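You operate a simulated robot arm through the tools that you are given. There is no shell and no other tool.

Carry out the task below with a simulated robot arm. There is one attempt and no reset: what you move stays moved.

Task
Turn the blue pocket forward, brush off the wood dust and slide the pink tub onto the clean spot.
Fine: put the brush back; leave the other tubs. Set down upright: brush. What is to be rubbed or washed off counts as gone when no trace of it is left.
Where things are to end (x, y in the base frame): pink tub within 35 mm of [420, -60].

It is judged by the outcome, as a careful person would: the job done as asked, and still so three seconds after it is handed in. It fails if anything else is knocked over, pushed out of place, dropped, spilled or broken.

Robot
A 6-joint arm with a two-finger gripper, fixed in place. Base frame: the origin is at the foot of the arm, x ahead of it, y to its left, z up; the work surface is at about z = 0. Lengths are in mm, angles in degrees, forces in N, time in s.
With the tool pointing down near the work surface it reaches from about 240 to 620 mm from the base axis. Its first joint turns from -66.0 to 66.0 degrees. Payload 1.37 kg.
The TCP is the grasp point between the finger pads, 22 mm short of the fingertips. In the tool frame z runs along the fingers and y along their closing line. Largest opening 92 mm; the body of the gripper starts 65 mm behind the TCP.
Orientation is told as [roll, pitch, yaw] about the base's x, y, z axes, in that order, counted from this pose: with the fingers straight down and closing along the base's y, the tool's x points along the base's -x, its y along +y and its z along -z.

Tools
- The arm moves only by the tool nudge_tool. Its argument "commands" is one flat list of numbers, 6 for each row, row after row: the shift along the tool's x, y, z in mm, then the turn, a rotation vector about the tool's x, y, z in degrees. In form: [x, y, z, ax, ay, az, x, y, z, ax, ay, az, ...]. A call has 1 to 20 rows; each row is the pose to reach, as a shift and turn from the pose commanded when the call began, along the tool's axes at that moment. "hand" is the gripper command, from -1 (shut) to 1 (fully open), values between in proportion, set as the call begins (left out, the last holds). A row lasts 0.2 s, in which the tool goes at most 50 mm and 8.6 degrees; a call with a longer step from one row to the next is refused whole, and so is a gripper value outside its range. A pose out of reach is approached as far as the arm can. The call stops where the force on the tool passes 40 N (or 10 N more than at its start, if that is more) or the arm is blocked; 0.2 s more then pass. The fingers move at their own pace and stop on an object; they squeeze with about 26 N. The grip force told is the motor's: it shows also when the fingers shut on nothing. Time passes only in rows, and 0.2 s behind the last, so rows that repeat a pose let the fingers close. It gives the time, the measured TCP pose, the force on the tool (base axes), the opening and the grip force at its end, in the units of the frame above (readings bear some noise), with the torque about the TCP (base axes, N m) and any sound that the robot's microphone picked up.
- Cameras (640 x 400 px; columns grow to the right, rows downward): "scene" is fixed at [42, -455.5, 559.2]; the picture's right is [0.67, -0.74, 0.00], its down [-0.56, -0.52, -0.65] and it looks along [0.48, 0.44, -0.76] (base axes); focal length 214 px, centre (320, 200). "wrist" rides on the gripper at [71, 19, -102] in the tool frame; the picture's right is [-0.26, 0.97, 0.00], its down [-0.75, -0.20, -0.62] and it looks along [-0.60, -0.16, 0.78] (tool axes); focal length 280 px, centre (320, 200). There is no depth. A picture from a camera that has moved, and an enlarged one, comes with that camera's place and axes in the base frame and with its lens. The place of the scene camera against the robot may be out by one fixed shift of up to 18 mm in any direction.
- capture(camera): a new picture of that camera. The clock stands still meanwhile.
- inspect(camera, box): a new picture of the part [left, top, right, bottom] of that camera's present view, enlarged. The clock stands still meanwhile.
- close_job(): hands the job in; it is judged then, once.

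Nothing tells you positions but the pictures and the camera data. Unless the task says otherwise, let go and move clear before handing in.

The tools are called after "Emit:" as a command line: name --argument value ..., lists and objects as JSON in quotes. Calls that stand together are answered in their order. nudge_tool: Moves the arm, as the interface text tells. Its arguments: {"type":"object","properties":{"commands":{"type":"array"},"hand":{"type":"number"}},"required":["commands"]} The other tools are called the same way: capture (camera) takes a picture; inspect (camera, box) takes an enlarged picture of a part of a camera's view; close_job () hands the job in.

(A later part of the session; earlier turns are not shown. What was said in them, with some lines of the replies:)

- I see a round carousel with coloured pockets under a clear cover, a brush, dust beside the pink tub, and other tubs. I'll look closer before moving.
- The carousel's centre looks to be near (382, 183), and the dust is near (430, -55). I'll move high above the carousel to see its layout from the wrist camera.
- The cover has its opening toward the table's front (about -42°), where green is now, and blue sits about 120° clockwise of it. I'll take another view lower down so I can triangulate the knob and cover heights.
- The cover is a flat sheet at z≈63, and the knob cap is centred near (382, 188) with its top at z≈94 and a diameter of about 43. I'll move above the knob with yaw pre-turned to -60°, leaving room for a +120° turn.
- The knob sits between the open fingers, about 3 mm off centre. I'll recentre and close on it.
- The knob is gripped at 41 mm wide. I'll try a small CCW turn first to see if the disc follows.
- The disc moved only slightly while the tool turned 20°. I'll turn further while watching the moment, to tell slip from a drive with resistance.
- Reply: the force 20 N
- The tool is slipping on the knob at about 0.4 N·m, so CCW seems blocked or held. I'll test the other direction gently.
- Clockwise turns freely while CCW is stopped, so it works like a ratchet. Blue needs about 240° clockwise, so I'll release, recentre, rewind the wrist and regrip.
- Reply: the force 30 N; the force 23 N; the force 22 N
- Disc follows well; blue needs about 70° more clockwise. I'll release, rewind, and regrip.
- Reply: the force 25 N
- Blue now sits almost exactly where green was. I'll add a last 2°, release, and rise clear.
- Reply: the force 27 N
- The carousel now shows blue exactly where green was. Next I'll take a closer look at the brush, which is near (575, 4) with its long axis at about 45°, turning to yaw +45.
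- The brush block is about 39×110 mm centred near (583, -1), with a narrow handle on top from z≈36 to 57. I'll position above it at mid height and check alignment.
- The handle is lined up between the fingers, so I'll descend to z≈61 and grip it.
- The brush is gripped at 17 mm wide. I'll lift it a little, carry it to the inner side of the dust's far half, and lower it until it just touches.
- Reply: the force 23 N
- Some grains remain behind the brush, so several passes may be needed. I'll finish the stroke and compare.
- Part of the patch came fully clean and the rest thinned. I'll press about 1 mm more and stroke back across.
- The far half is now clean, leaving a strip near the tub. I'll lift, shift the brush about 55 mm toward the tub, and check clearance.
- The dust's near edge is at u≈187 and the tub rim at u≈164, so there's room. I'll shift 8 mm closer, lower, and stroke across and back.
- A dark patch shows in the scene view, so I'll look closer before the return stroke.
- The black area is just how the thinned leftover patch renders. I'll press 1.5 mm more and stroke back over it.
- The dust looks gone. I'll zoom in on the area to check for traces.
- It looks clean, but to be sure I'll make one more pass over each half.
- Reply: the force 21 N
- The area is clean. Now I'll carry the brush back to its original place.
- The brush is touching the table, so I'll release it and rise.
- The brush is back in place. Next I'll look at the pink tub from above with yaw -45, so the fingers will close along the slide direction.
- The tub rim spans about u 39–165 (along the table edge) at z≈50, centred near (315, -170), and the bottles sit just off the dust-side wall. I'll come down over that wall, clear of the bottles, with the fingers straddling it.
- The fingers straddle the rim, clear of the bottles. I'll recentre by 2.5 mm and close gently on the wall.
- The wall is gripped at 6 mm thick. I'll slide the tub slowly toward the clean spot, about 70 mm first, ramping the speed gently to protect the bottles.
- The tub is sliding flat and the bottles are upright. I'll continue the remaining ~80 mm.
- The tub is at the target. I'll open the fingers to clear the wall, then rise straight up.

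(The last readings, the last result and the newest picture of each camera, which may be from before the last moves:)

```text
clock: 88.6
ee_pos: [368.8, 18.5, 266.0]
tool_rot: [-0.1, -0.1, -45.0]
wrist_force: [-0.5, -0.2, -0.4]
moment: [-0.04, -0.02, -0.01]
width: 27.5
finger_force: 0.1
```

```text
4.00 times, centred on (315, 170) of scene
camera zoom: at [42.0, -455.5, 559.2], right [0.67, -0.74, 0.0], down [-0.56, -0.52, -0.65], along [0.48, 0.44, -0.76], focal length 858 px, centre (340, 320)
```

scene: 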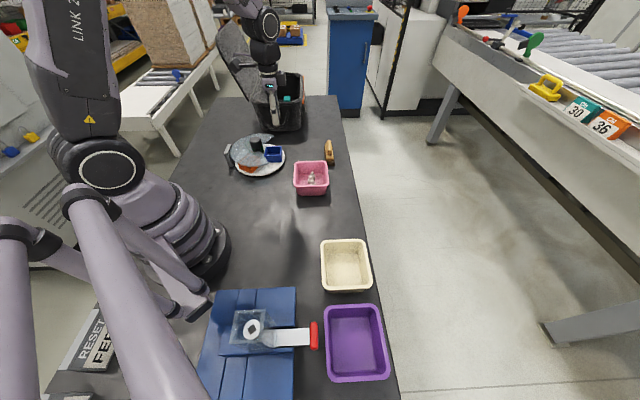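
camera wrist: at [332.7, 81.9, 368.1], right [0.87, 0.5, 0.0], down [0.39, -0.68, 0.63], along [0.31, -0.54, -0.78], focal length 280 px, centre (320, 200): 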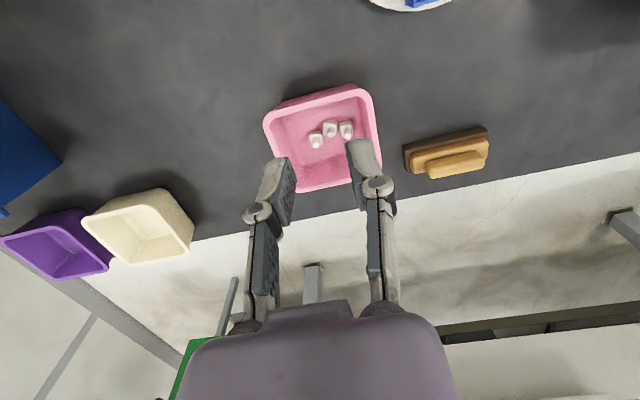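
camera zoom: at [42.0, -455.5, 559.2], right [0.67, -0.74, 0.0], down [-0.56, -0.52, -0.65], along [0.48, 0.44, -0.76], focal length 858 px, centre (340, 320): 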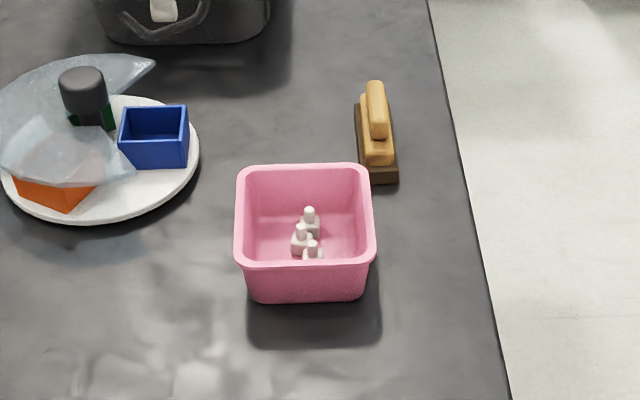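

Blue faces the cover opening, the dust is gone, and the brush stands upright in its original place. The pink tub sits at about (424, -58) with its bottles upright, and the other tubs haven't moved. The gripper is clear, so I'm handing in.

Emit:
close_job

```text
The job is handed in.
```

The job is handed in, and the pictures showed everything in place. I have not seen the judge's result.

- **Blue pocket:** it now faces the opening in the cover, where green was at the start. The disc would not turn counter-clockwise, so I turned it about 240° clockwise. Orange and green are now under the cover.
- **Wood dust:** no trace showed in close-ups from either camera. I made one extra pass over each half to be sure.
- **Brush:** it is back in its original place, standing upright.
- **Pink tub:** its centre is at about (424, -58), roughly 5 mm from the target. The bottles inside are still upright.
- **Other tubs:** I did not touch them, and they have not moved.

The gripper was open and clear of everything when I handed in.
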